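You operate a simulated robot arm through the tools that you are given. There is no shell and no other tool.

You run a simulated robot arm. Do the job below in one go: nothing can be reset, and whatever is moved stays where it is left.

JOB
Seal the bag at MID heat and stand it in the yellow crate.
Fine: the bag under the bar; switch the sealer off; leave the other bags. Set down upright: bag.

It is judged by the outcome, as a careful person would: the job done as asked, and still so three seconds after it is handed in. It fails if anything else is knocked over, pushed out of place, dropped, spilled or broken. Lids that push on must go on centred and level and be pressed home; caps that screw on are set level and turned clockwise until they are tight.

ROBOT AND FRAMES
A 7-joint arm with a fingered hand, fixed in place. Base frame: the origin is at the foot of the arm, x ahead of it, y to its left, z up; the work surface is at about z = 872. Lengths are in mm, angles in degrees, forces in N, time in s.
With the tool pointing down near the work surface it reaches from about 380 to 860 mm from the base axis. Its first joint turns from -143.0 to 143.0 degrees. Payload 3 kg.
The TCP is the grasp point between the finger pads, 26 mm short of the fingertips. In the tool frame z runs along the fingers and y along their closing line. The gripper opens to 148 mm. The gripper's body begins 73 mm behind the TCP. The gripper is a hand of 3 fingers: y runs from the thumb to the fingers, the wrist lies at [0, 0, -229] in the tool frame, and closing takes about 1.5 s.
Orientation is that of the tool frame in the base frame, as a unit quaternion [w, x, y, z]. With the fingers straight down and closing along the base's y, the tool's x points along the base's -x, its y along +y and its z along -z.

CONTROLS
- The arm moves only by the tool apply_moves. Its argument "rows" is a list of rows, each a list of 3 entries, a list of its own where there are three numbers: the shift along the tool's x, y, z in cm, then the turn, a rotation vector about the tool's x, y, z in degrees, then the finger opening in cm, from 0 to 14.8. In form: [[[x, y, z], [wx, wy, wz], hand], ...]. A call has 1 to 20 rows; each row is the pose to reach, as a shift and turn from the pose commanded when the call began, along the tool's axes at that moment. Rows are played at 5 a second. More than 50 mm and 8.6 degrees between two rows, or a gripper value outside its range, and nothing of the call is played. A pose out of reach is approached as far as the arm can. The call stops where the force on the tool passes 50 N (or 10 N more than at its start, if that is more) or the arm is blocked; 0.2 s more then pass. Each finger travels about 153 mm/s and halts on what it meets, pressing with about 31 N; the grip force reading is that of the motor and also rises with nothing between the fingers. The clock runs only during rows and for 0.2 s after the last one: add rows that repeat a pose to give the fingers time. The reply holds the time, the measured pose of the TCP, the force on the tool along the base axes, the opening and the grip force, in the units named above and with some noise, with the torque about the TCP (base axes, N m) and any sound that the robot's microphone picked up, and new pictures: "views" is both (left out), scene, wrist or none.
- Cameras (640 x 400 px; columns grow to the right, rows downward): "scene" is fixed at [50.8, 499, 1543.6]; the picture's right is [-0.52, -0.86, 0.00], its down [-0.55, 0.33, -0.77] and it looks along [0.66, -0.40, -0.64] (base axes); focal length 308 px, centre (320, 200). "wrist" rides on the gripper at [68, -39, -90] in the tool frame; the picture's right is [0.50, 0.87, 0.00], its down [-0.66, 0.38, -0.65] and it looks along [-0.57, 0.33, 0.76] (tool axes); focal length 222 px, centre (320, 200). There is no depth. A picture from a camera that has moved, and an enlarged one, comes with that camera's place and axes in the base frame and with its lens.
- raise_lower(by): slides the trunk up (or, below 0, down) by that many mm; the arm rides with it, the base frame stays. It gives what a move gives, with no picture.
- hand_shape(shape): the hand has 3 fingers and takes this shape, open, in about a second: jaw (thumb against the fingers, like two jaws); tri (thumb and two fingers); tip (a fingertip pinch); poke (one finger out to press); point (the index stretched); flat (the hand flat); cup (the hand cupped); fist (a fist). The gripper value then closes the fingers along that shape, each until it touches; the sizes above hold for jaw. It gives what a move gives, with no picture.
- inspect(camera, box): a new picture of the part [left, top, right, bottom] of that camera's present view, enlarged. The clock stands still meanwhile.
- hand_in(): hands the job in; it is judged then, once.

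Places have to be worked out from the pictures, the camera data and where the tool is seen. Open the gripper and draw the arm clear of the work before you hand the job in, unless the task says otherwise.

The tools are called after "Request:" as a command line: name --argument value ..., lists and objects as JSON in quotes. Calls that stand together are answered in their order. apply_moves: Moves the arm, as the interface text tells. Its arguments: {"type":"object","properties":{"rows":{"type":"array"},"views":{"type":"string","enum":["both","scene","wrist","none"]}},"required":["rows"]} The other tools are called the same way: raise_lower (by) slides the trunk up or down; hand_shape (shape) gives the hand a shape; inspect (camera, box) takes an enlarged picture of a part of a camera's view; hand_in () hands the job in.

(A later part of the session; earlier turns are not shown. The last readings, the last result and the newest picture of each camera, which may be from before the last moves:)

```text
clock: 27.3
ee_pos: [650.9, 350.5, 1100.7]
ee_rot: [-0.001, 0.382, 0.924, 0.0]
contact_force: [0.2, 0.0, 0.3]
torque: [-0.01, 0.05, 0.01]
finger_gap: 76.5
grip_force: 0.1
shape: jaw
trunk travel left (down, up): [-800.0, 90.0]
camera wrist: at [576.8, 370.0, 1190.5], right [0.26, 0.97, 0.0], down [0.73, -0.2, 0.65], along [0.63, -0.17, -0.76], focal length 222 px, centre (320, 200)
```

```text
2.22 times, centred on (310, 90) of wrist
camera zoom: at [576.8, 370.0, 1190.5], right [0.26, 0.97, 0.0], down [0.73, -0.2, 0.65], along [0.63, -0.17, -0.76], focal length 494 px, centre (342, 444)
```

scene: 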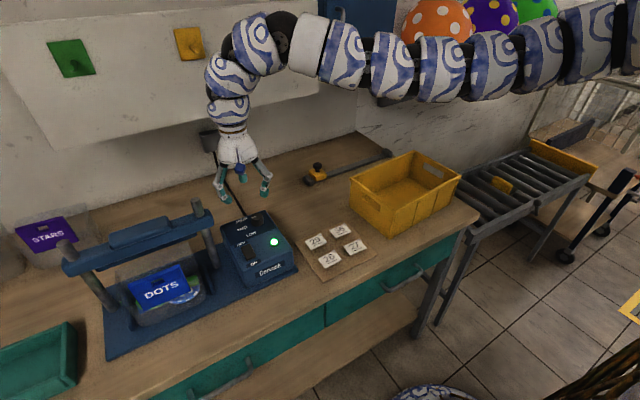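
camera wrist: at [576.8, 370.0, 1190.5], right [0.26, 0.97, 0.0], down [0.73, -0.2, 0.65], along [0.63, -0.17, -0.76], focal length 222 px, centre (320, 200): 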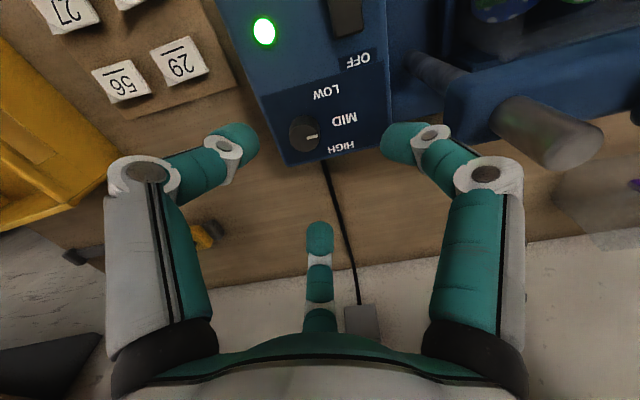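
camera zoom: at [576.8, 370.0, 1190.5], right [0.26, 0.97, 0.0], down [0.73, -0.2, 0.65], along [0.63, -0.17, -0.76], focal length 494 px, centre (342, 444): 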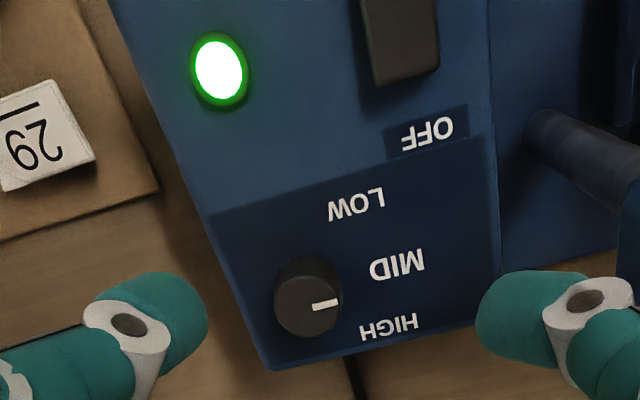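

Nothing moved: the knob is still on MID and the lamp green. Now the transfer to the front with shorter steps.

Request:
apply_moves --rows '[[[0, 0, -4.5], [0, 0, 0], 8], [[4, -0.4, -4.8], [0, 0, -6], 8], [[8, -0.8, -4.8], [0, 0, -12], 8], [[12, -1.2, -4.8], [0, 0, -18], 8], [[16, -1.6, -4.8], [0, 0, -24], 8], [[20, -2, -4.8], [0, 0, -30], 8], [[24, -2.4, -4.8], [0, 0, -36], 8], [[28, -2.8, -4.8], [0, 0, -42], 8], [[32.6, -3, -4.8], [0, 0, -45], 8], [[32.6, -3, -4.8], [0, 0, -45], 8]]' --views "none"

```text
clock: 29.5
ee_pos: [401.3, 557.2, 1148.2]
ee_rot: [0.0, -0.001, 1.0, 0.001]
contact_force: [0.3, -0.4, -0.5]
torque: [-0.01, 0.0, 0.0]
finger_gap: 76.8
grip_force: 0.0
shape: jaw
trunk travel left (down, up): [-800.0, 90.0]
```

Now at (401, 557, 1148). I'll lower 12 cm and tilt the tool forward 32° for a low front view of the bag and bar.

Request:
apply_moves --rows '[[[0, 0, 3], [0, -7, 0], 8], [[0, 0, 6], [0, -14, 0], 8], [[0, 0, 9], [0, -21, 0], 8], [[0, 0, 12], [0, -28, 0], 8], [[0, 0, 12], [0, -32, 0], 8], [[0, 0, 12], [0, -32, 0], 8]]'

Request:
inspect --camera "wrist" --box '[160, 80, 480, 280]'

```text
clock: 30.9
ee_pos: [400.5, 559.0, 1029.4]
ee_rot: [0.275, 0.0, 0.961, 0.0]
contact_force: [0.0, 0.1, -0.7]
torque: [-0.03, 0.0, -0.01]
finger_gap: 76.7
grip_force: 0.1
shape: jaw
trunk travel left (down, up): [-800.0, 90.0]
camera wrist: at [296.0, 519.6, 1069.1], right [-0.42, 0.87, -0.26], down [0.21, 0.38, 0.9], along [0.88, 0.33, -0.34], focal length 222 px, centre (320, 200)
```

scene: 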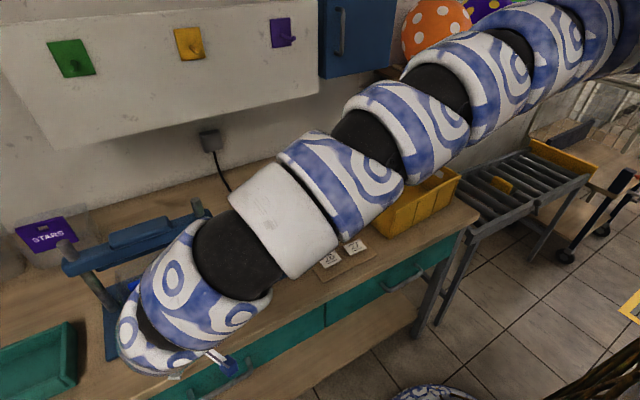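
wrist: 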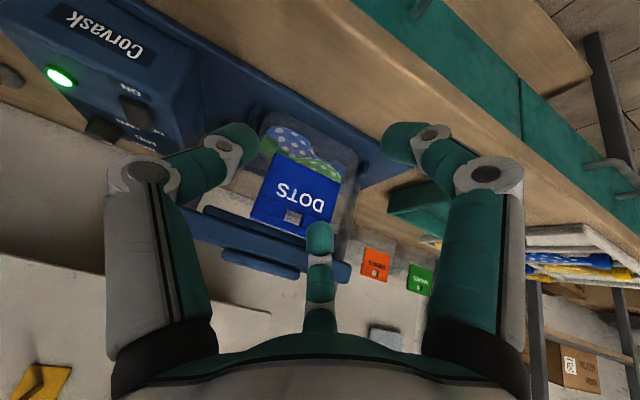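

```text
2.00 times, centred on (320, 180) of wrist
camera zoom: at [296.0, 519.6, 1069.1], right [-0.42, 0.87, -0.26], down [0.21, 0.38, 0.9], along [0.88, 0.33, -0.34], focal length 444 px, centre (320, 240)
```

zoom: 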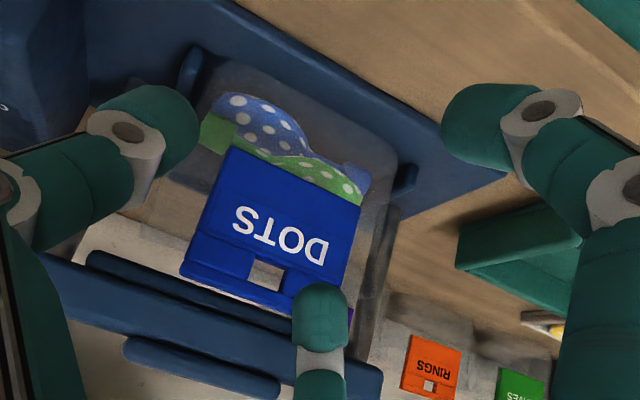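

The header card stands nearly vertical at x≈555, z 930–1023, y 536–636. I need to see where the film's top edge is relative to the bar, so I'll zoom further.

Request:
inspect --camera "wrist" --box '[190, 170, 290, 290]'

Request:
inspect --camera "wrist" --box '[280, 100, 380, 290]'

```text
3.33 times, centred on (240, 230) of wrist
camera zoom: at [296.0, 519.6, 1069.1], right [-0.42, 0.87, -0.26], down [0.21, 0.38, 0.9], along [0.88, 0.33, -0.34], focal length 740 px, centre (587, 100)
```

zoom: 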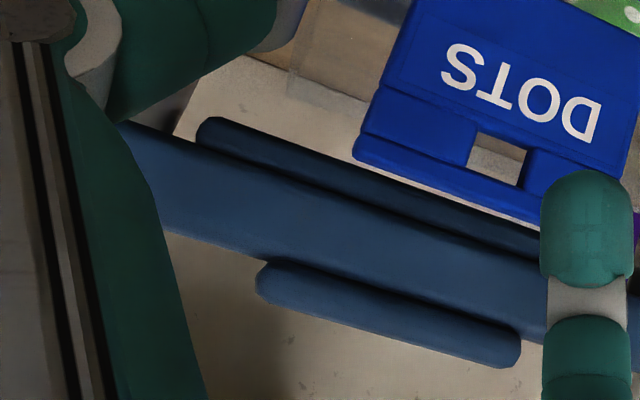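

```text
2.11 times, centred on (330, 195) of wrist
camera zoom: at [296.0, 519.6, 1069.1], right [-0.42, 0.87, -0.26], down [0.21, 0.38, 0.9], along [0.88, 0.33, -0.34], focal length 468 px, centre (299, 210)
```

zoom: 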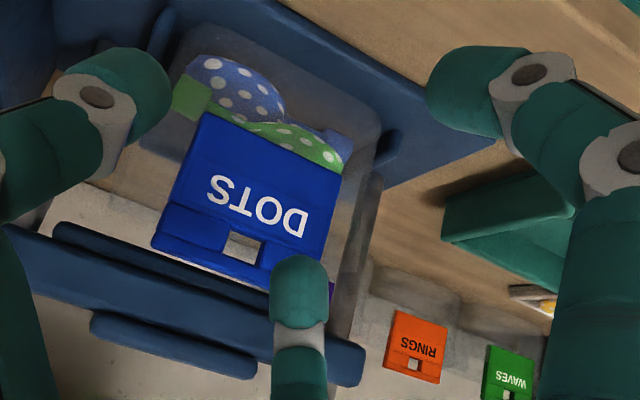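

The film's mouth is confirmed at about x 642, z 989, lying below the bar (bar strip underside ~z 1010, pad top ~z 1075, pad centre y≈588). So the bag is already positioned under the bar; I'll go up, untilt, then close the fingers and move over the pad.

Request:
apply_moves --rows '[[[-2, 0, -3.2], [0, 0, 0], 8], [[-4, 0, -6.4], [0, 8, 0], 8], [[-6, 0, -9.6], [0, 16, 0], 8], [[-8, 0, -12.8], [0, 24, 0], 4], [[-8.5, 0, -13.6], [0, 32, 0], 0], [[-8.5, 0, -13.6], [0, 32, 0], 0], [[-8.5, 0, -13.6], [0, 32, 0], 0]]'

```text
clock: 32.5
ee_pos: [400.3, 559.4, 1190.4]
ee_rot: [-0.001, -0.001, 1.0, -0.001]
contact_force: [1.0, 0.3, 0.0]
torque: [-0.01, 0.0, 0.0]
finger_gap: 0.0
grip_force: 31.1
shape: jaw
trunk travel left (down, up): [-800.0, 90.0]
camera wrist: at [334.4, 520.0, 1279.2], right [-0.5, 0.87, 0.0], down [0.66, 0.38, 0.65], along [0.56, 0.33, -0.76], focal length 222 px, centre (320, 200)
```

scene: 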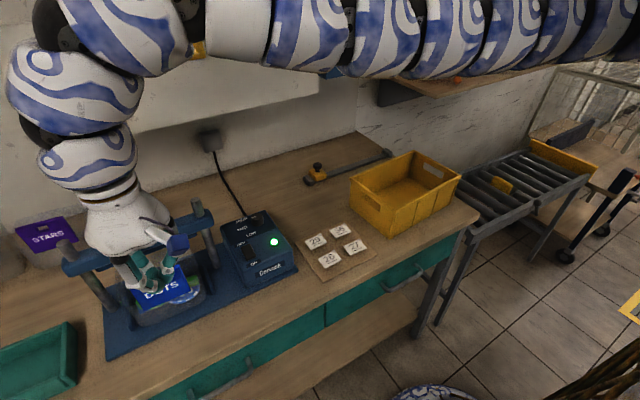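
wrist: 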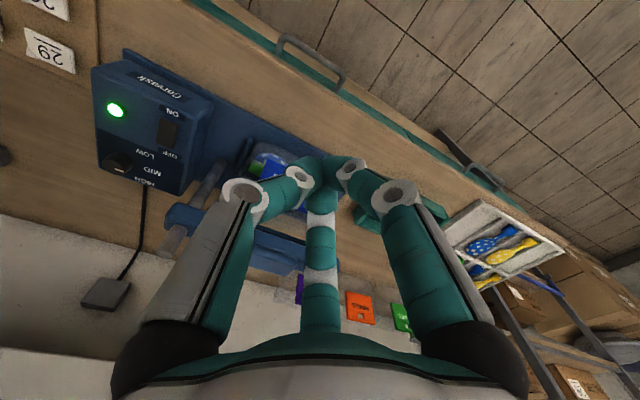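

Fingers are closed as a presser. The pad is near the edge of reach (about 865 mm), so I'll move toward (632, 588) at z≈1140 and check what the arm reaches.

Request:
apply_moves --rows '[[[-4, 0.5, 0], [0, 0, 0], 0], [[-8, 1, 0], [0, 0, 0], 0], [[-12, 1.5, 0], [0, 0, 0], 0], [[-16, 2, 1], [0, 0, 0], 0], [[-19.5, 2.5, 2.5], [0, 0, 0], 0], [[-23, 2.9, 4], [0, 0, 0], 0], [[-23.2, 2.9, 5], [0, 0, 0], 0], [[-23.2, 2.9, 5], [0, 0, 0], 0]]'

Request:
inspect --camera "scene" --box '[40, 120, 240, 320]'

Request:
inspect --camera "wrist" --box '[220, 100, 420, 260]'

```text
clock: 34.3
ee_pos: [564.8, 518.4, 1159.4]
ee_rot: [0.0, 0.0, 1.0, 0.0]
contact_force: [-0.5, 0.4, 0.2]
torque: [0.0, -0.01, -0.02]
finger_gap: 0.3
grip_force: 31.4
shape: jaw
out of reach, approached as far as the arm can: row 3, 4, 5, 6, 7, 8
trunk travel left (down, up): [-800.0, 90.0]
camera wrist: at [496.6, 478.7, 1248.8], right [-0.5, 0.87, 0.0], down [0.66, 0.38, 0.65], along [0.57, 0.33, -0.76], focal length 222 px, centre (320, 200)
```

scene: 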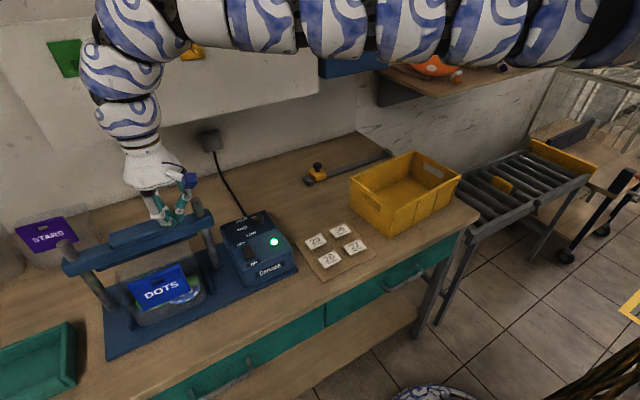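
wrist: 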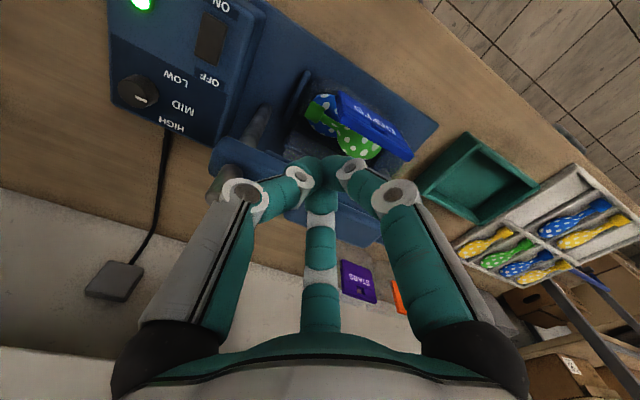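

```text
2.00 times, centred on (140, 220) of scene
camera zoom: at [50.8, 499.0, 1543.6], right [-0.52, -0.86, 0.0], down [-0.55, 0.33, -0.77], along [0.66, -0.4, -0.64], focal length 617 px, centre (680, 160)
```

zoom: 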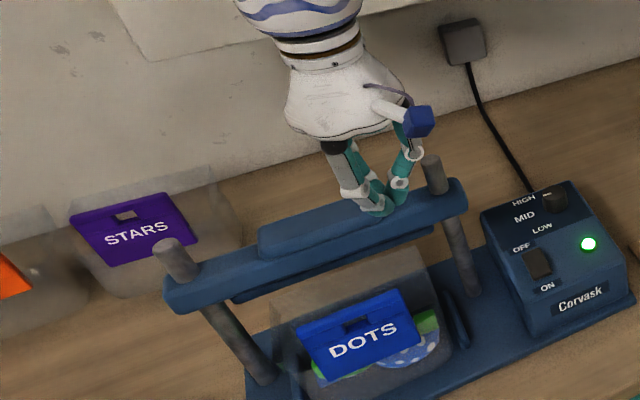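

```text
2.50 times, centred on (320, 180) of wrist
camera zoom: at [496.6, 478.7, 1248.8], right [-0.5, 0.87, 0.0], down [0.66, 0.38, 0.65], along [0.57, 0.33, -0.76], focal length 555 px, centre (320, 250)
```

zoom: 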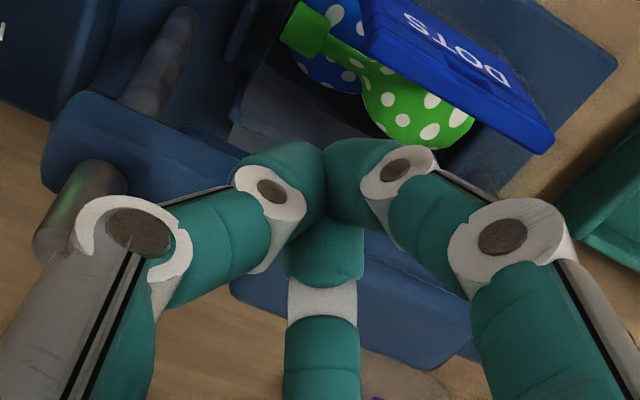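

Tool-down reach stops at about 767 mm at this height. Raising the trunk and tilting the tool forward about 22° will reach the pad centre while keeping the palm clear of the posts; I'll raise the trunk first.

Request:
raise_lower --by 85

```text
clock: 35.5
ee_pos: [564.2, 519.0, 1244.8]
ee_rot: [0.0, 0.0, 1.0, 0.0]
contact_force: [0.4, -0.8, 0.4]
torque: [-0.01, -0.03, 0.01]
finger_gap: 0.0
grip_force: 30.4
shape: jaw
trunk travel left (down, up): [-885.0, 5.0]
```

The commanded pose may differ from the measured one after the out-of-reach rows, so I'll play one null row to see where the arm settles (any such point is still above the bar).

Request:
apply_moves --rows '[[[0, 0, 0], [0, 0, 0], 0], [[0, 0, 0], [0, 0, 0], 0]]' --views "none"

```text
clock: 36.1
ee_pos: [562.0, 519.1, 1244.7]
ee_rot: [0.0, 0.0, 1.0, 0.0]
contact_force: [-0.1, 0.2, 0.3]
torque: [0.01, -0.01, 0.01]
finger_gap: 0.0
grip_force: 30.9
shape: jaw
trunk travel left (down, up): [-885.0, 5.0]
```

Commanded and measured agree. I'll tilt 22° forward and move so the fingertips hover over the pad centre, about 20 mm above it.

Request:
apply_moves --rows '[[[0, 2, 2], [0, -6, 0], 0], [[0, 4, 4], [0, -12, 0], 0], [[-1, 6, 6], [0, -18, 0], 0], [[-3, 7, 8], [0, -22, 0], 0], [[-5, 7, 10], [0, -22, 0], 0], [[-6.4, 7, 12], [0, -22, 0], 0], [[-6.4, 7, 12], [0, -22, 0], 0]]'

Request:
inspect --camera "scene" --box '[40, 120, 240, 320]'

Request:
inspect --camera "wrist" --box '[160, 80, 480, 280]'

```text
clock: 37.7
ee_pos: [576.1, 552.1, 1175.8]
ee_rot: [0.191, 0.0, 0.982, 0.0]
contact_force: [0.0, 0.2, 0.0]
torque: [0.02, -0.01, -0.01]
finger_gap: 0.0
grip_force: 30.9
shape: jaw
out of reach, approached as far as the arm can: row 1, 2, 3, 4, 5, 6, 7
trunk travel left (down, up): [-885.0, 5.0]
camera wrist: at [480.4, 512.2, 1232.9], right [-0.46, 0.87, -0.19], down [0.36, 0.38, 0.85], along [0.81, 0.33, -0.49], focal length 222 px, centre (320, 200)
```

scene: 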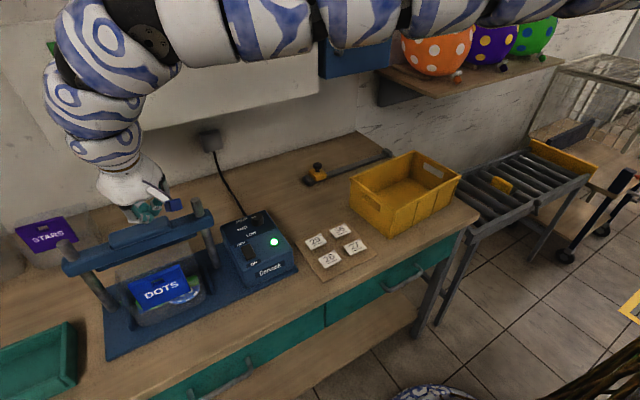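
wrist: 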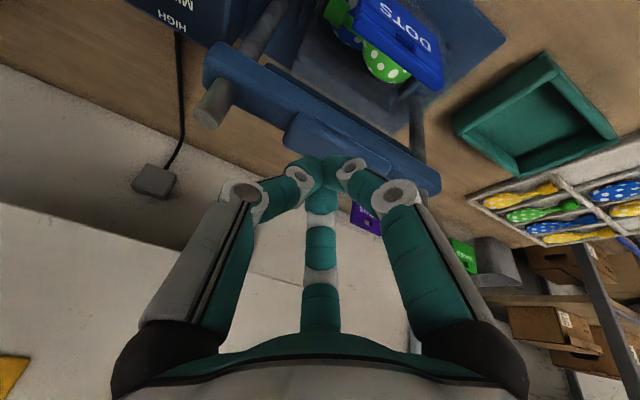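

```text
2.00 times, centred on (140, 220) of scene
camera zoom: at [50.8, 499.0, 1543.6], right [-0.52, -0.86, 0.0], down [-0.55, 0.33, -0.77], along [0.66, -0.4, -0.64], focal length 617 px, centre (680, 160)
```

zoom: 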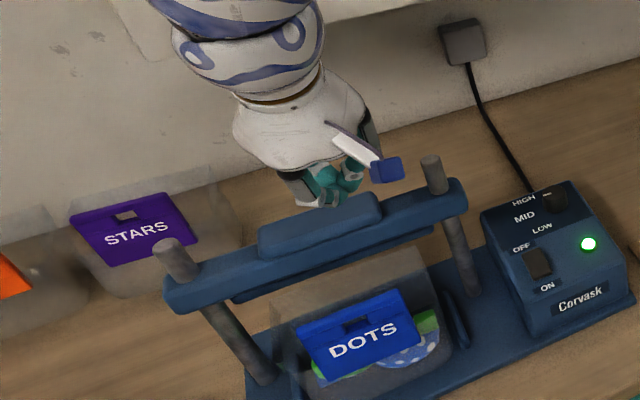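

```text
2.00 times, centred on (320, 180) of wrist
camera zoom: at [480.4, 512.2, 1232.9], right [-0.46, 0.87, -0.19], down [0.36, 0.38, 0.85], along [0.81, 0.33, -0.49], focal length 444 px, centre (320, 240)
```

zoom: 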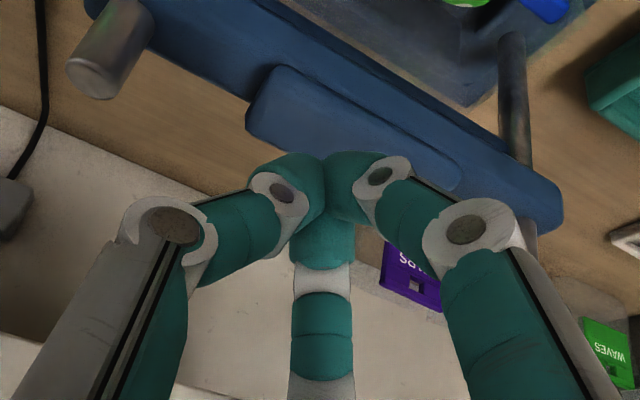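

Lowering rather than raising looks right: the reach figures fit a shoulder well above the bench, so a lower trunk should extend reach to the pad. I'll retreat up and back first, untilting, so that I can lower the trunk safely.

Request:
apply_moves --rows '[[[1.5, -2, -2.8], [0, 4, 0], 0], [[3, -4, -5.6], [0, 8, 0], 0], [[4.6, -6, -8.3], [0, 12, 0], 0], [[6.2, -8, -11.1], [0, 16, 0], 0], [[7.8, -10, -13.9], [0, 20, 0], 0], [[9.4, -12, -16.7], [0, 22, 0], 0], [[9.4, -12, -16.7], [0, 22, 0], 0]]' --views "scene"

```text
clock: 39.3
ee_pos: [444.1, 459.4, 1290.8]
ee_rot: [-0.003, -0.001, 1.0, -0.001]
contact_force: [1.0, -1.2, 0.0]
torque: [0.0, 0.07, 0.01]
finger_gap: 0.0
grip_force: 30.6
shape: jaw
out of reach, approached as far as the arm can: row 5, 6, 7
trunk travel left (down, up): [-885.0, 5.0]
```

scene: 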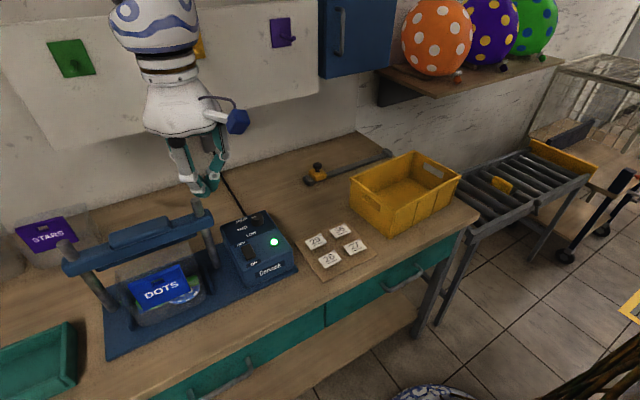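

The arm hangs from above here, confirming the high shoulder. TCP is at (444, 459, 1291) over clear space in front of the sealer; I'll lower the trunk 150 mm.

Request:
raise_lower --by -150

```text
clock: 41.1
ee_pos: [440.5, 462.1, 1142.3]
ee_rot: [-0.001, 0.0, 1.0, -0.001]
contact_force: [-0.1, 0.1, -0.6]
torque: [0.03, -0.04, 0.0]
finger_gap: 0.3
grip_force: 30.4
shape: jaw
trunk travel left (down, up): [-735.0, 155.0]
```

Now I'll raise the hand relative to the trunk to regain height.

Request:
apply_moves --rows '[[[0, 0, -4], [0, 0, 0], 0], [[-0.5, 0.5, -8], [0, 0, 0], 0], [[-1, 1, -12], [0, 0, 0], 0], [[-2, 2, -15], [0, 0, 0], 0], [[-2, 2, -15], [0, 0, 0], 0]]' --views "scene"

```text
clock: 42.3
ee_pos: [459.2, 480.3, 1292.4]
ee_rot: [-0.002, 0.0, 1.0, -0.001]
contact_force: [0.5, 0.5, -0.2]
torque: [-0.01, -0.02, 0.01]
finger_gap: 0.2
grip_force: 31.4
shape: jaw
trunk travel left (down, up): [-735.0, 155.0]
```

scene: 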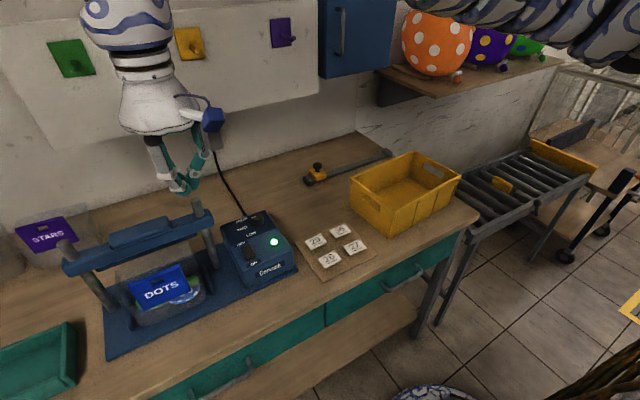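

Fully reached at this trunk height. I'll lower another 130 mm and then go up and out toward the bar.

Request:
raise_lower --by -130

```text
clock: 43.8
ee_pos: [460.2, 482.6, 1161.5]
ee_rot: [0.0, 0.0, 1.0, -0.001]
contact_force: [0.6, -0.3, 0.0]
torque: [-0.02, 0.0, 0.03]
finger_gap: 0.2
grip_force: 30.9
shape: jaw
trunk travel left (down, up): [-605.0, 285.0]
```

I'll now move out toward the point above the pad with a 20° forward tilt, staying at z≈1160 above the posts.

Request:
apply_moves --rows '[[[-2.5, 2.5, 0], [0, -4, 0], 0], [[-5, 5, 0], [0, -8, 0], 0], [[-7.5, 7.5, 0], [0, -12, 0], 0], [[-10, 9.5, 0], [0, -16, 0], 0], [[-13, 10.5, 0], [0, -20, 0], 0], [[-16, 10.7, 0], [0, -20, 0], 0], [[-16.7, 10.7, 1], [0, -20, 0], 0], [[-16.7, 10.7, 1], [0, -20, 0], 0]]'

Request:
inspect --camera "scene" --box '[40, 120, 240, 320]'

Request:
inspect --camera "wrist" --box '[160, 80, 480, 280]'

```text
clock: 45.6
ee_pos: [593.9, 559.1, 1151.5]
ee_rot: [0.173, 0.0, 0.985, -0.002]
contact_force: [0.6, 0.2, 0.5]
torque: [0.01, 0.0, -0.04]
finger_gap: 0.0
grip_force: 31.0
shape: jaw
out of reach, approached as far as the arm can: row 4, 5, 6, 7, 8
trunk travel left (down, up): [-605.0, 285.0]
camera wrist: at [499.8, 519.9, 1212.3], right [-0.47, 0.86, -0.17], down [0.39, 0.38, 0.84], along [0.79, 0.33, -0.52], focal length 222 px, centre (320, 200)
```

scene: 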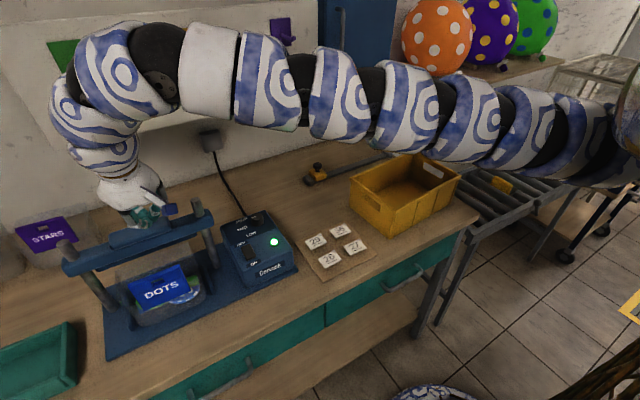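
wrist: 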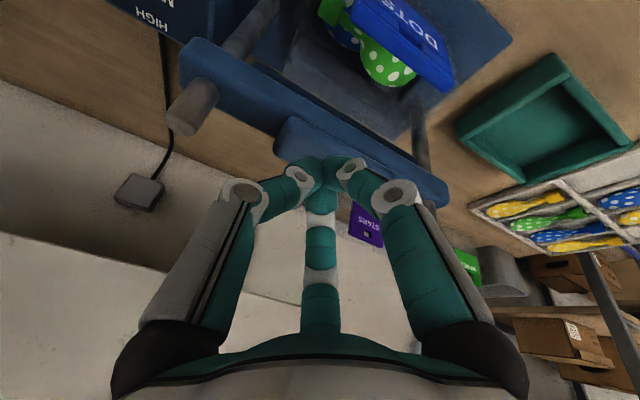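

```text
2.00 times, centred on (140, 220) of scene
camera zoom: at [50.8, 499.0, 1543.6], right [-0.52, -0.86, 0.0], down [-0.55, 0.33, -0.77], along [0.66, -0.4, -0.64], focal length 617 px, centre (680, 160)
```

zoom: 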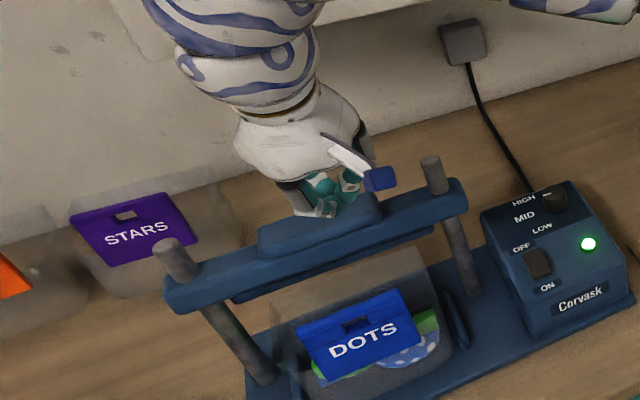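

```text
2.00 times, centred on (320, 180) of wrist
camera zoom: at [499.8, 519.9, 1212.3], right [-0.47, 0.86, -0.17], down [0.39, 0.38, 0.84], along [0.79, 0.33, -0.52], focal length 444 px, centre (320, 240)
```

zoom: 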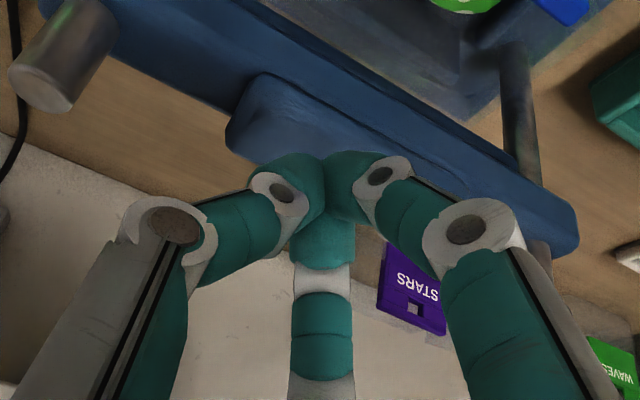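

Still about 45 mm short. A tilt of 30° in a direction swung 25° toward the pad should bring the wrist well inside reach; I'll first retreat a little and untilt.

Request:
apply_moves --rows '[[[2.2, -2, -1.4], [0, 6, 0], 0], [[4.4, -4, -2.8], [0, 13, 0], 0], [[6.5, -5.9, -3.9], [0, 20, 0], 0], [[6.5, -5.9, -3.9], [0, 20, 0], 0]]' --views "none"

```text
clock: 46.6
ee_pos: [518.8, 500.3, 1165.5]
ee_rot: [-0.001, 0.0, 1.0, -0.003]
contact_force: [0.5, 0.2, 0.6]
torque: [0.01, 0.0, -0.01]
finger_gap: 0.0
grip_force: 31.3
shape: jaw
trunk travel left (down, up): [-605.0, 285.0]
```

At (519, 500, 1165), tool vertical. Now the combined yaw/tilt while moving to hover over the pad centre.

Request:
apply_moves --rows '[[[-1, 1, 0], [-1.3, -5.9, -4.9], 0], [[-2, 2, 0], [-2.6, -11.8, -9.8], 0], [[-4, 3.5, 0], [-3.9, -17.7, -14.6], 0], [[-6, 5, 0], [-5.2, -23.6, -19.5], 0], [[-8, 6.5, 1], [-6.5, -29.5, -24.4], 0], [[-10.2, 8.05, 2.5], [-6.5, -29.5, -24.4], 0], [[-10.2, 8.05, 4], [-6.5, -29.5, -24.4], 0], [[-10.2, 8.05, 4], [-6.5, -29.5, -24.4], 0]]'

Request:
inspect --camera "scene" --box '[40, 120, 240, 320]'

Request:
inspect --camera "wrist" --box '[160, 80, 480, 280]'

```text
clock: 48.4
ee_pos: [621.1, 583.2, 1125.3]
ee_rot: [0.25, -0.209, 0.944, 0.055]
contact_force: [0.7, 1.0, 0.0]
torque: [-0.03, 0.02, -0.01]
finger_gap: 0.1
grip_force: 31.2
shape: jaw
trunk travel left (down, up): [-605.0, 285.0]
camera wrist: at [542.6, 503.3, 1168.9], right [-0.76, 0.6, -0.25], down [0.06, 0.45, 0.89], along [0.65, 0.66, -0.38], focal length 222 px, centre (320, 200)
```

scene: 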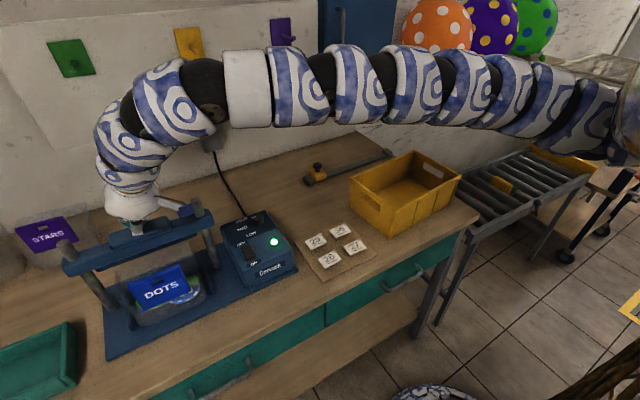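
wrist: 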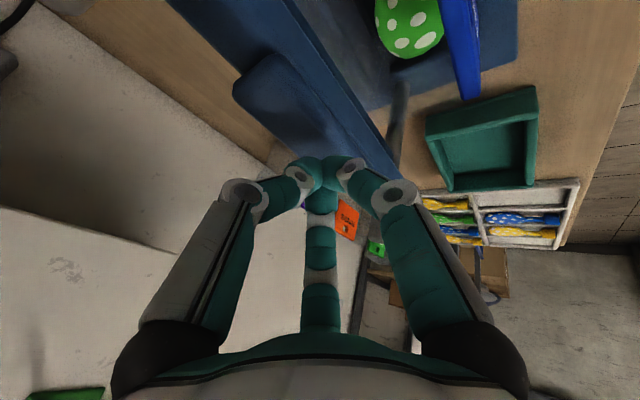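

```text
2.00 times, centred on (140, 220) of scene
camera zoom: at [50.8, 499.0, 1543.6], right [-0.52, -0.86, 0.0], down [-0.55, 0.33, -0.77], along [0.66, -0.4, -0.64], focal length 617 px, centre (680, 160)
```

zoom: 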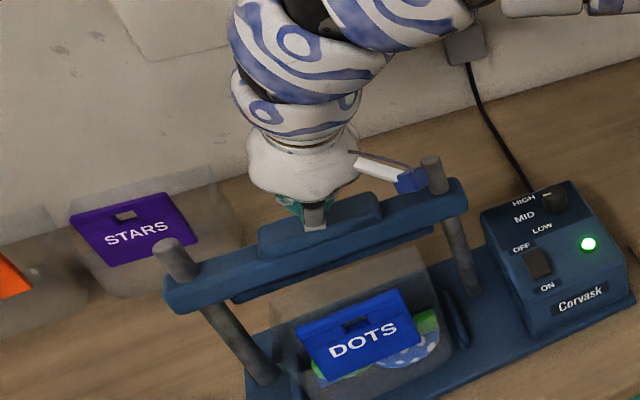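

```text
2.00 times, centred on (320, 180) of wrist
camera zoom: at [542.6, 503.3, 1168.9], right [-0.76, 0.6, -0.25], down [0.06, 0.45, 0.89], along [0.65, 0.66, -0.38], focal length 444 px, centre (320, 240)
```

zoom: 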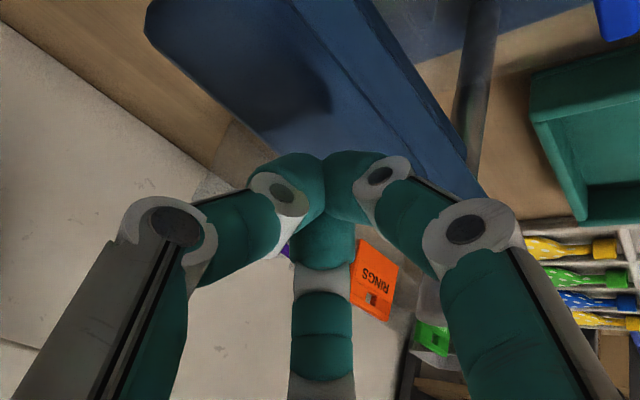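

Now hovering at (621, 583, 1125) over the pad centre with clearance all round. I'll lower gently straight down to find the pad.

Request:
apply_moves --rows '[[[0.5, 0, 0.87], [0, 0, 0], 0], [[0.9, 0, 1.56], [0, 0, 0], 0], [[1.15, 0, 1.99], [0, 0, 0], 0], [[1.4, 0, 2.42], [0, 0, 0], 0], [[1.65, 0, 2.86], [0, 0, 0], 0], [[1.9, 0, 3.29], [0, 0, 0], 0]]' --views "scene"

Request:
inspect --camera "scene" --box '[40, 120, 240, 320]'

```text
clock: 49.8
ee_pos: [621.3, 582.5, 1087.0]
ee_rot: [0.252, -0.209, 0.943, 0.055]
contact_force: [0.9, -0.1, 4.0]
torque: [0.04, -0.08, 0.07]
finger_gap: 0.0
grip_force: 30.5
shape: jaw
trunk travel left (down, up): [-605.0, 285.0]
```

scene: 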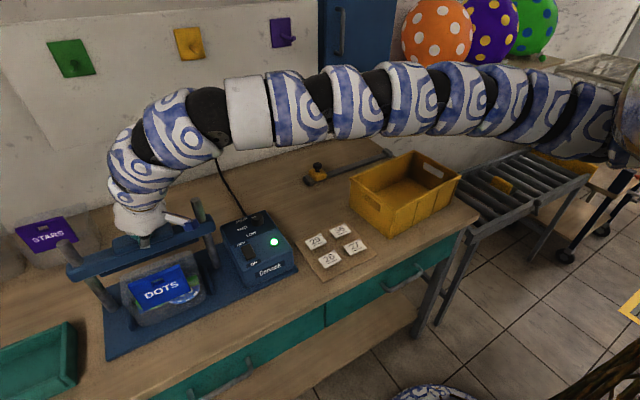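

```text
2.00 times, centred on (140, 220) of scene
camera zoom: at [50.8, 499.0, 1543.6], right [-0.52, -0.86, 0.0], down [-0.55, 0.33, -0.77], along [0.66, -0.4, -0.64], focal length 617 px, centre (680, 160)
```

zoom: 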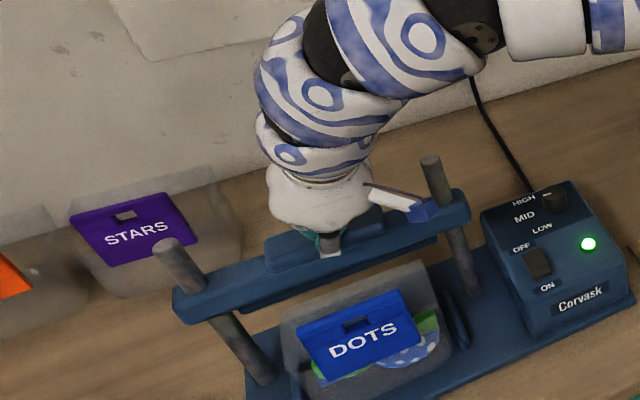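

The bar moves down under light force (4 N), guided by the posts. I'll continue slowly until it bottoms.

Request:
apply_moves --rows '[[[0.3, 0, 0.52], [0, 0, 0], 0], [[0.6, 0, 1.04], [0, 0, 0], 0], [[0.9, 0, 1.56], [0, 0, 0], 0], [[1.2, 0, 2.08], [0, 0, 0], 0], [[1.5, 0, 2.6], [0, 0, 0], 0], [[1.8, 0, 3.12], [0, 0, 0], 0]]' --views "scene"

Request:
inspect --camera "scene" --box '[40, 120, 240, 320]'

```text
clock: 51.2
ee_pos: [620.5, 581.6, 1056.3]
ee_rot: [0.254, -0.209, 0.943, 0.057]
contact_force: [0.5, -1.0, 34.4]
torque: [-0.02, -0.37, 0.03]
finger_gap: 0.1
grip_force: 30.7
shape: jaw
trunk travel left (down, up): [-605.0, 285.0]
```

scene: 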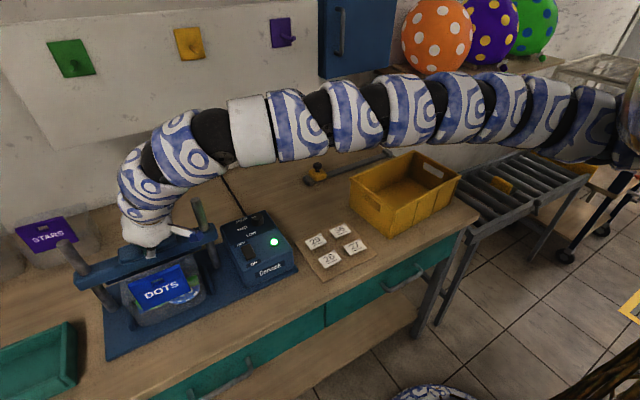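

```text
2.00 times, centred on (140, 220) of scene
camera zoom: at [50.8, 499.0, 1543.6], right [-0.52, -0.86, 0.0], down [-0.55, 0.33, -0.77], along [0.66, -0.4, -0.64], focal length 617 px, centre (680, 160)
```

zoom: 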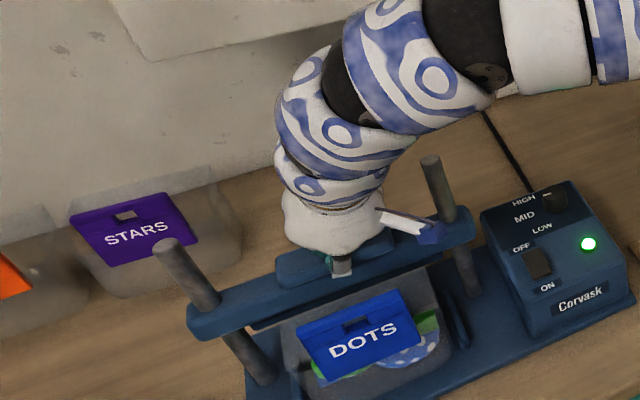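

Force has risen to 34 N, so the bar is nearing its stop. I'll press a few more mm and hold.

Request:
apply_moves --rows '[[[0.1, 0, 0.17], [0, 0, 0], 0], [[0.2, 0, 0.35], [0, 0, 0], 0], [[0.3, 0, 0.52], [0, 0, 0], 0], [[0.3, 0, 0.52], [0, 0, 0], 0], [[0.3, 0, 0.52], [0, 0, 0], 0], [[0.3, 0, 0.52], [0, 0, 0], 0], [[0.3, 0, 0.52], [0, 0, 0], 0]]' --views "scene"

Request:
inspect --camera "scene" --box '[60, 180, 300, 330]'

```text
clock: 51.7
ee_pos: [623.3, 584.4, 1057.1]
ee_rot: [0.258, -0.208, 0.942, 0.058]
contact_force: [0.5, 0.2, 19.9]
torque: [0.07, -0.23, 0.04]
finger_gap: 0.0
grip_force: 31.2
shape: jaw
trunk travel left (down, up): [-605.0, 285.0]
stopped in row 2: the force on the tool passed its limit at 53 N (the readings are from after the stop); the commanded pose is now the measured one
```

scene: 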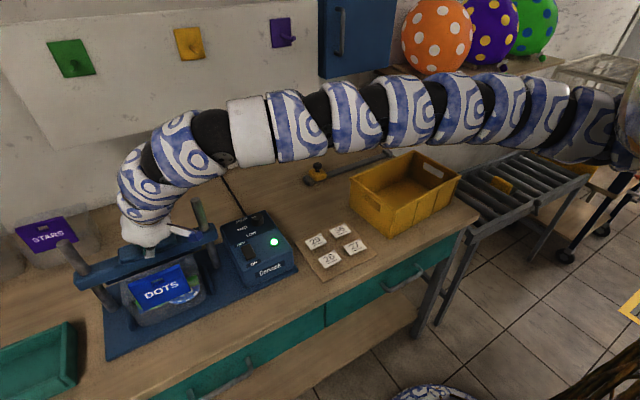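

```text
2.67 times, centred on (180, 255) of scene
camera zoom: at [50.8, 499.0, 1543.6], right [-0.52, -0.86, 0.0], down [-0.55, 0.33, -0.77], along [0.66, -0.4, -0.64], focal length 823 px, centre (693, 53)
```

zoom: 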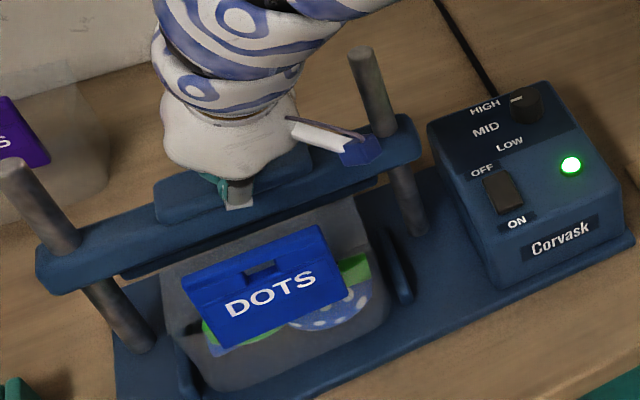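

The bar is on its stop (53 N peak, now holding ~20 N with the film mouth under the strip). I'll press about 1.5 mm more and hold for about 2 seconds, then look for a change of lamp or film.

Request:
apply_moves --rows '[[[0.07, 0, 0.13], [0, 0, 0], 0], [[0.08, 0, 0.14], [0, 0, 0], 0], [[0.08, 0, 0.14], [0, 0, 0], 0], [[0.08, 0, 0.14], [0, 0, 0], 0], [[0.08, 0, 0.14], [0, 0, 0], 0], [[0.08, 0, 0.14], [0, 0, 0], 0], [[0.08, 0, 0.14], [0, 0, 0], 0], [[0.08, 0, 0.14], [0, 0, 0], 0], [[0.08, 0, 0.14], [0, 0, 0], 0], [[0.08, 0, 0.14], [0, 0, 0], 0]]' --views "scene"

Request:
inspect --camera "scene" --box '[60, 180, 300, 330]'

```text
clock: 53.5
ee_pos: [623.7, 583.3, 1055.7]
ee_rot: [0.258, -0.208, 0.942, 0.058]
contact_force: [1.0, 0.1, 18.0]
torque: [-0.02, -0.26, -0.03]
finger_gap: 0.1
grip_force: 30.9
shape: jaw
trunk travel left (down, up): [-605.0, 285.0]
stopped in row 8: the force on the tool passed its limit at 50 N (the readings are from after the stop); the commanded pose is now the measured one
```

scene: 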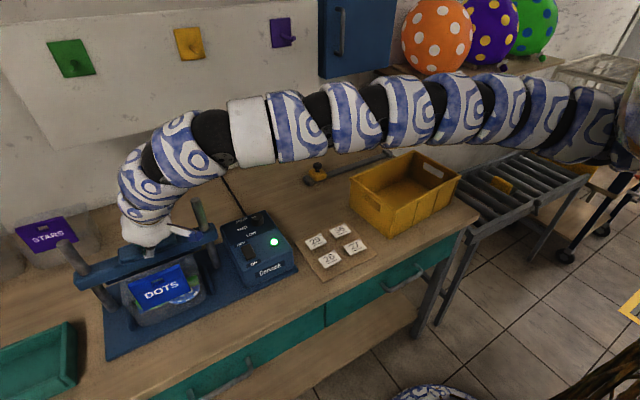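

```text
2.67 times, centred on (180, 255) of scene
camera zoom: at [50.8, 499.0, 1543.6], right [-0.52, -0.86, 0.0], down [-0.55, 0.33, -0.77], along [0.66, -0.4, -0.64], focal length 823 px, centre (693, 53)
```

zoom: 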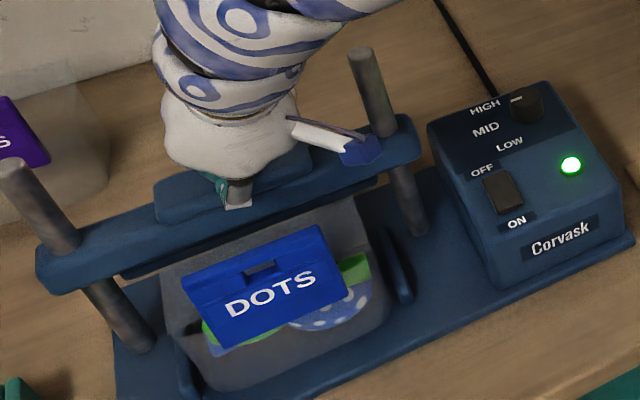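

The bar is at its stop and no further travel occurs. I'll hold the pressure with null rows for a further ~3 s.

Request:
apply_moves --rows '[[[0.03, 0, 0.05], [0, 0, 0], 0], [[0.03, 0, 0.05], [0, 0, 0], 0], [[0.03, 0, 0.05], [0, 0, 0], 0], [[0.03, 0, 0.05], [0, 0, 0], 0], [[0.03, 0, 0.05], [0, 0, 0], 0], [[0.03, 0, 0.05], [0, 0, 0], 0], [[0.03, 0, 0.05], [0, 0, 0], 0], [[0.03, 0, 0.05], [0, 0, 0], 0], [[0.03, 0, 0.05], [0, 0, 0], 0], [[0.03, 0, 0.05], [0, 0, 0], 0], [[0.03, 0, 0.05], [0, 0, 0], 0], [[0.03, 0, 0.05], [0, 0, 0], 0], [[0.03, 0, 0.05], [0, 0, 0], 0], [[0.03, 0, 0.05], [0, 0, 0], 0]]' --views "scene"

Request:
inspect --camera "scene" --box '[60, 180, 300, 330]'

```text
clock: 56.1
ee_pos: [625.7, 582.9, 1055.9]
ee_rot: [0.26, -0.208, 0.941, 0.059]
contact_force: [2.3, -0.2, 16.4]
torque: [0.02, -0.2, -0.04]
finger_gap: 0.0
grip_force: 30.7
shape: jaw
trunk travel left (down, up): [-605.0, 285.0]
stopped in row 13: the force on the tool passed its limit at 50 N (the readings are from after the stop); the commanded pose is now the measured one
```

scene: 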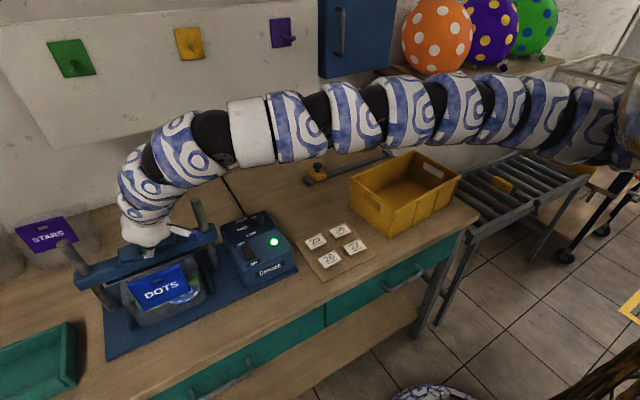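

```text
2.67 times, centred on (180, 255) of scene
camera zoom: at [50.8, 499.0, 1543.6], right [-0.52, -0.86, 0.0], down [-0.55, 0.33, -0.77], along [0.66, -0.4, -0.64], focal length 823 px, centre (693, 53)
```

zoom: 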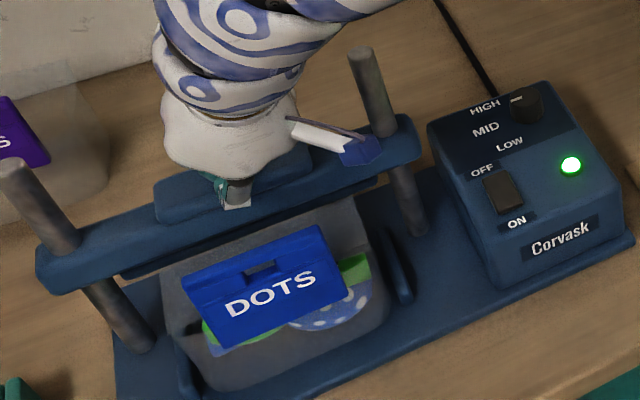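

It's been pressed for over five seconds. I'll lift straight up and see whether the bar rises and whether the film shows a seal.

Request:
apply_moves --rows '[[[-0.5, 0, -0.87], [0, 0, 0], 0], [[-1, 0, -1.73], [0, 0, 0], 0], [[-2, 0, -3.46], [0, 0, 0], 0], [[-3.5, 0, -6.1], [0, 0, 0], 0], [[-4.5, 0, -7.8], [0, 0, 0], 0], [[-4.5, 0, -7.8], [0, 0, 0], 0]]'

Request:
inspect --camera "scene" --box '[60, 180, 300, 330]'

```text
clock: 57.5
ee_pos: [624.7, 582.5, 1143.4]
ee_rot: [0.256, -0.208, 0.942, 0.057]
contact_force: [0.3, -0.1, 0.2]
torque: [0.01, 0.0, 0.01]
finger_gap: 0.0
grip_force: 31.1
shape: jaw
trunk travel left (down, up): [-605.0, 285.0]
camera wrist: at [547.4, 502.4, 1185.4], right [-0.76, 0.6, -0.25], down [0.05, 0.44, 0.9], along [0.65, 0.66, -0.36], focal length 222 px, centre (320, 200)
```

scene: 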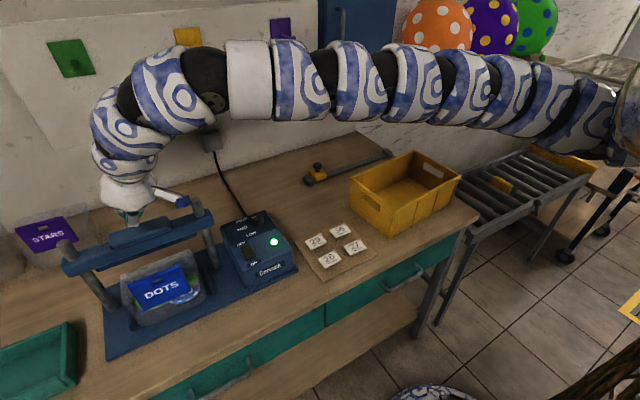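
wrist: 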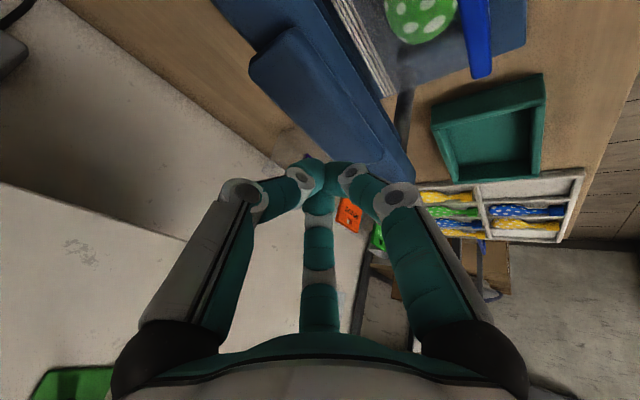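

```text
2.67 times, centred on (180, 255) of scene
camera zoom: at [50.8, 499.0, 1543.6], right [-0.52, -0.86, 0.0], down [-0.55, 0.33, -0.77], along [0.66, -0.4, -0.64], focal length 823 px, centre (693, 53)
```

zoom: 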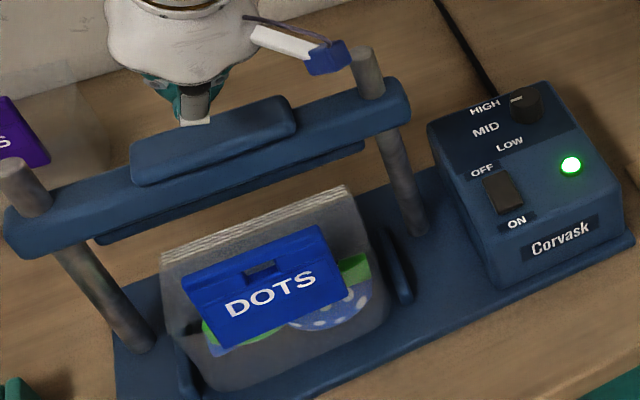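

The bar sprang back and a ribbed seam now runs along the top of the film: the bag is sealed. Next is switching off: I place the rocker at x≈550–601, y≈389, with its OFF end at the high-x side. First I'll retreat and untilt.

Request:
apply_moves --rows '[[[1.6, -0.8, -1.7], [1.3, 6, 4.9], 0], [[3.3, -1.6, -3.3], [2.7, 12, 9.7], 0], [[4.9, -2.3, -4.9], [4, 18, 14.6], 0], [[6.6, -3.1, -6.6], [5.3, 24, 19.4], 0], [[8.2, -3.9, -8.2], [6.7, 30, 24.3], 0], [[8.2, -3.9, -8.2], [6.7, 30, 24.3], 0]]'

Request:
inspect --camera "scene" --box '[60, 180, 300, 330]'

Request:
inspect --camera "wrist" --box '[80, 0, 440, 200]'

```text
clock: 58.9
ee_pos: [539.6, 500.8, 1172.6]
ee_rot: [0.0, 0.001, 1.0, -0.001]
contact_force: [-0.9, -0.1, -0.7]
torque: [0.01, 0.0, -0.01]
finger_gap: 0.0
grip_force: 30.5
shape: jaw
trunk travel left (down, up): [-605.0, 285.0]
camera wrist: at [471.6, 460.6, 1261.6], right [-0.5, 0.87, 0.0], down [0.66, 0.38, 0.65], along [0.57, 0.33, -0.76], focal length 222 px, centre (320, 200)
```

scene: 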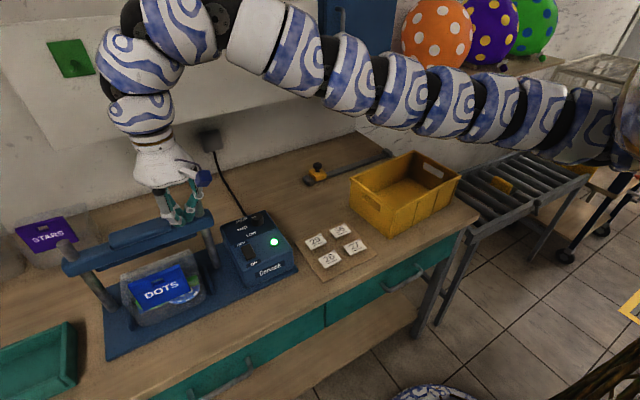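
wrist: 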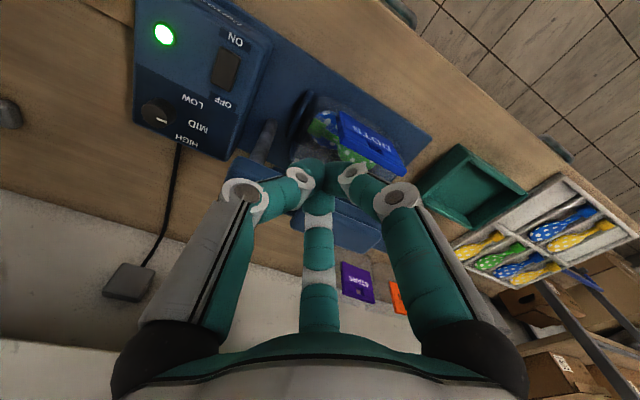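

```text
2.67 times, centred on (180, 255) of scene
camera zoom: at [50.8, 499.0, 1543.6], right [-0.52, -0.86, 0.0], down [-0.55, 0.33, -0.77], along [0.66, -0.4, -0.64], focal length 823 px, centre (693, 53)
```

zoom: 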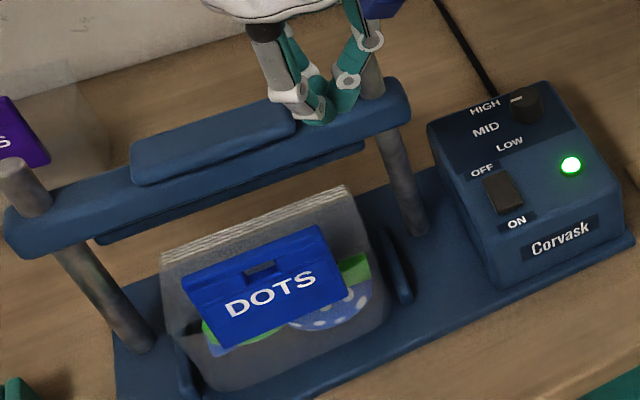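

```text
1.78 times, centred on (260, 100) of wrist
camera zoom: at [471.6, 460.6, 1261.6], right [-0.5, 0.87, 0.0], down [0.66, 0.38, 0.65], along [0.57, 0.33, -0.76], focal length 395 px, centre (427, 378)
```

zoom: 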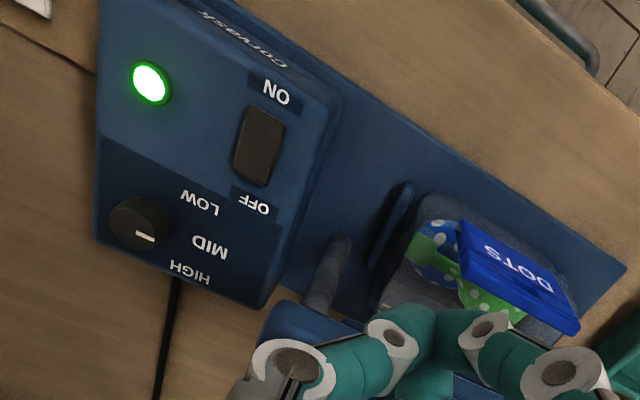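

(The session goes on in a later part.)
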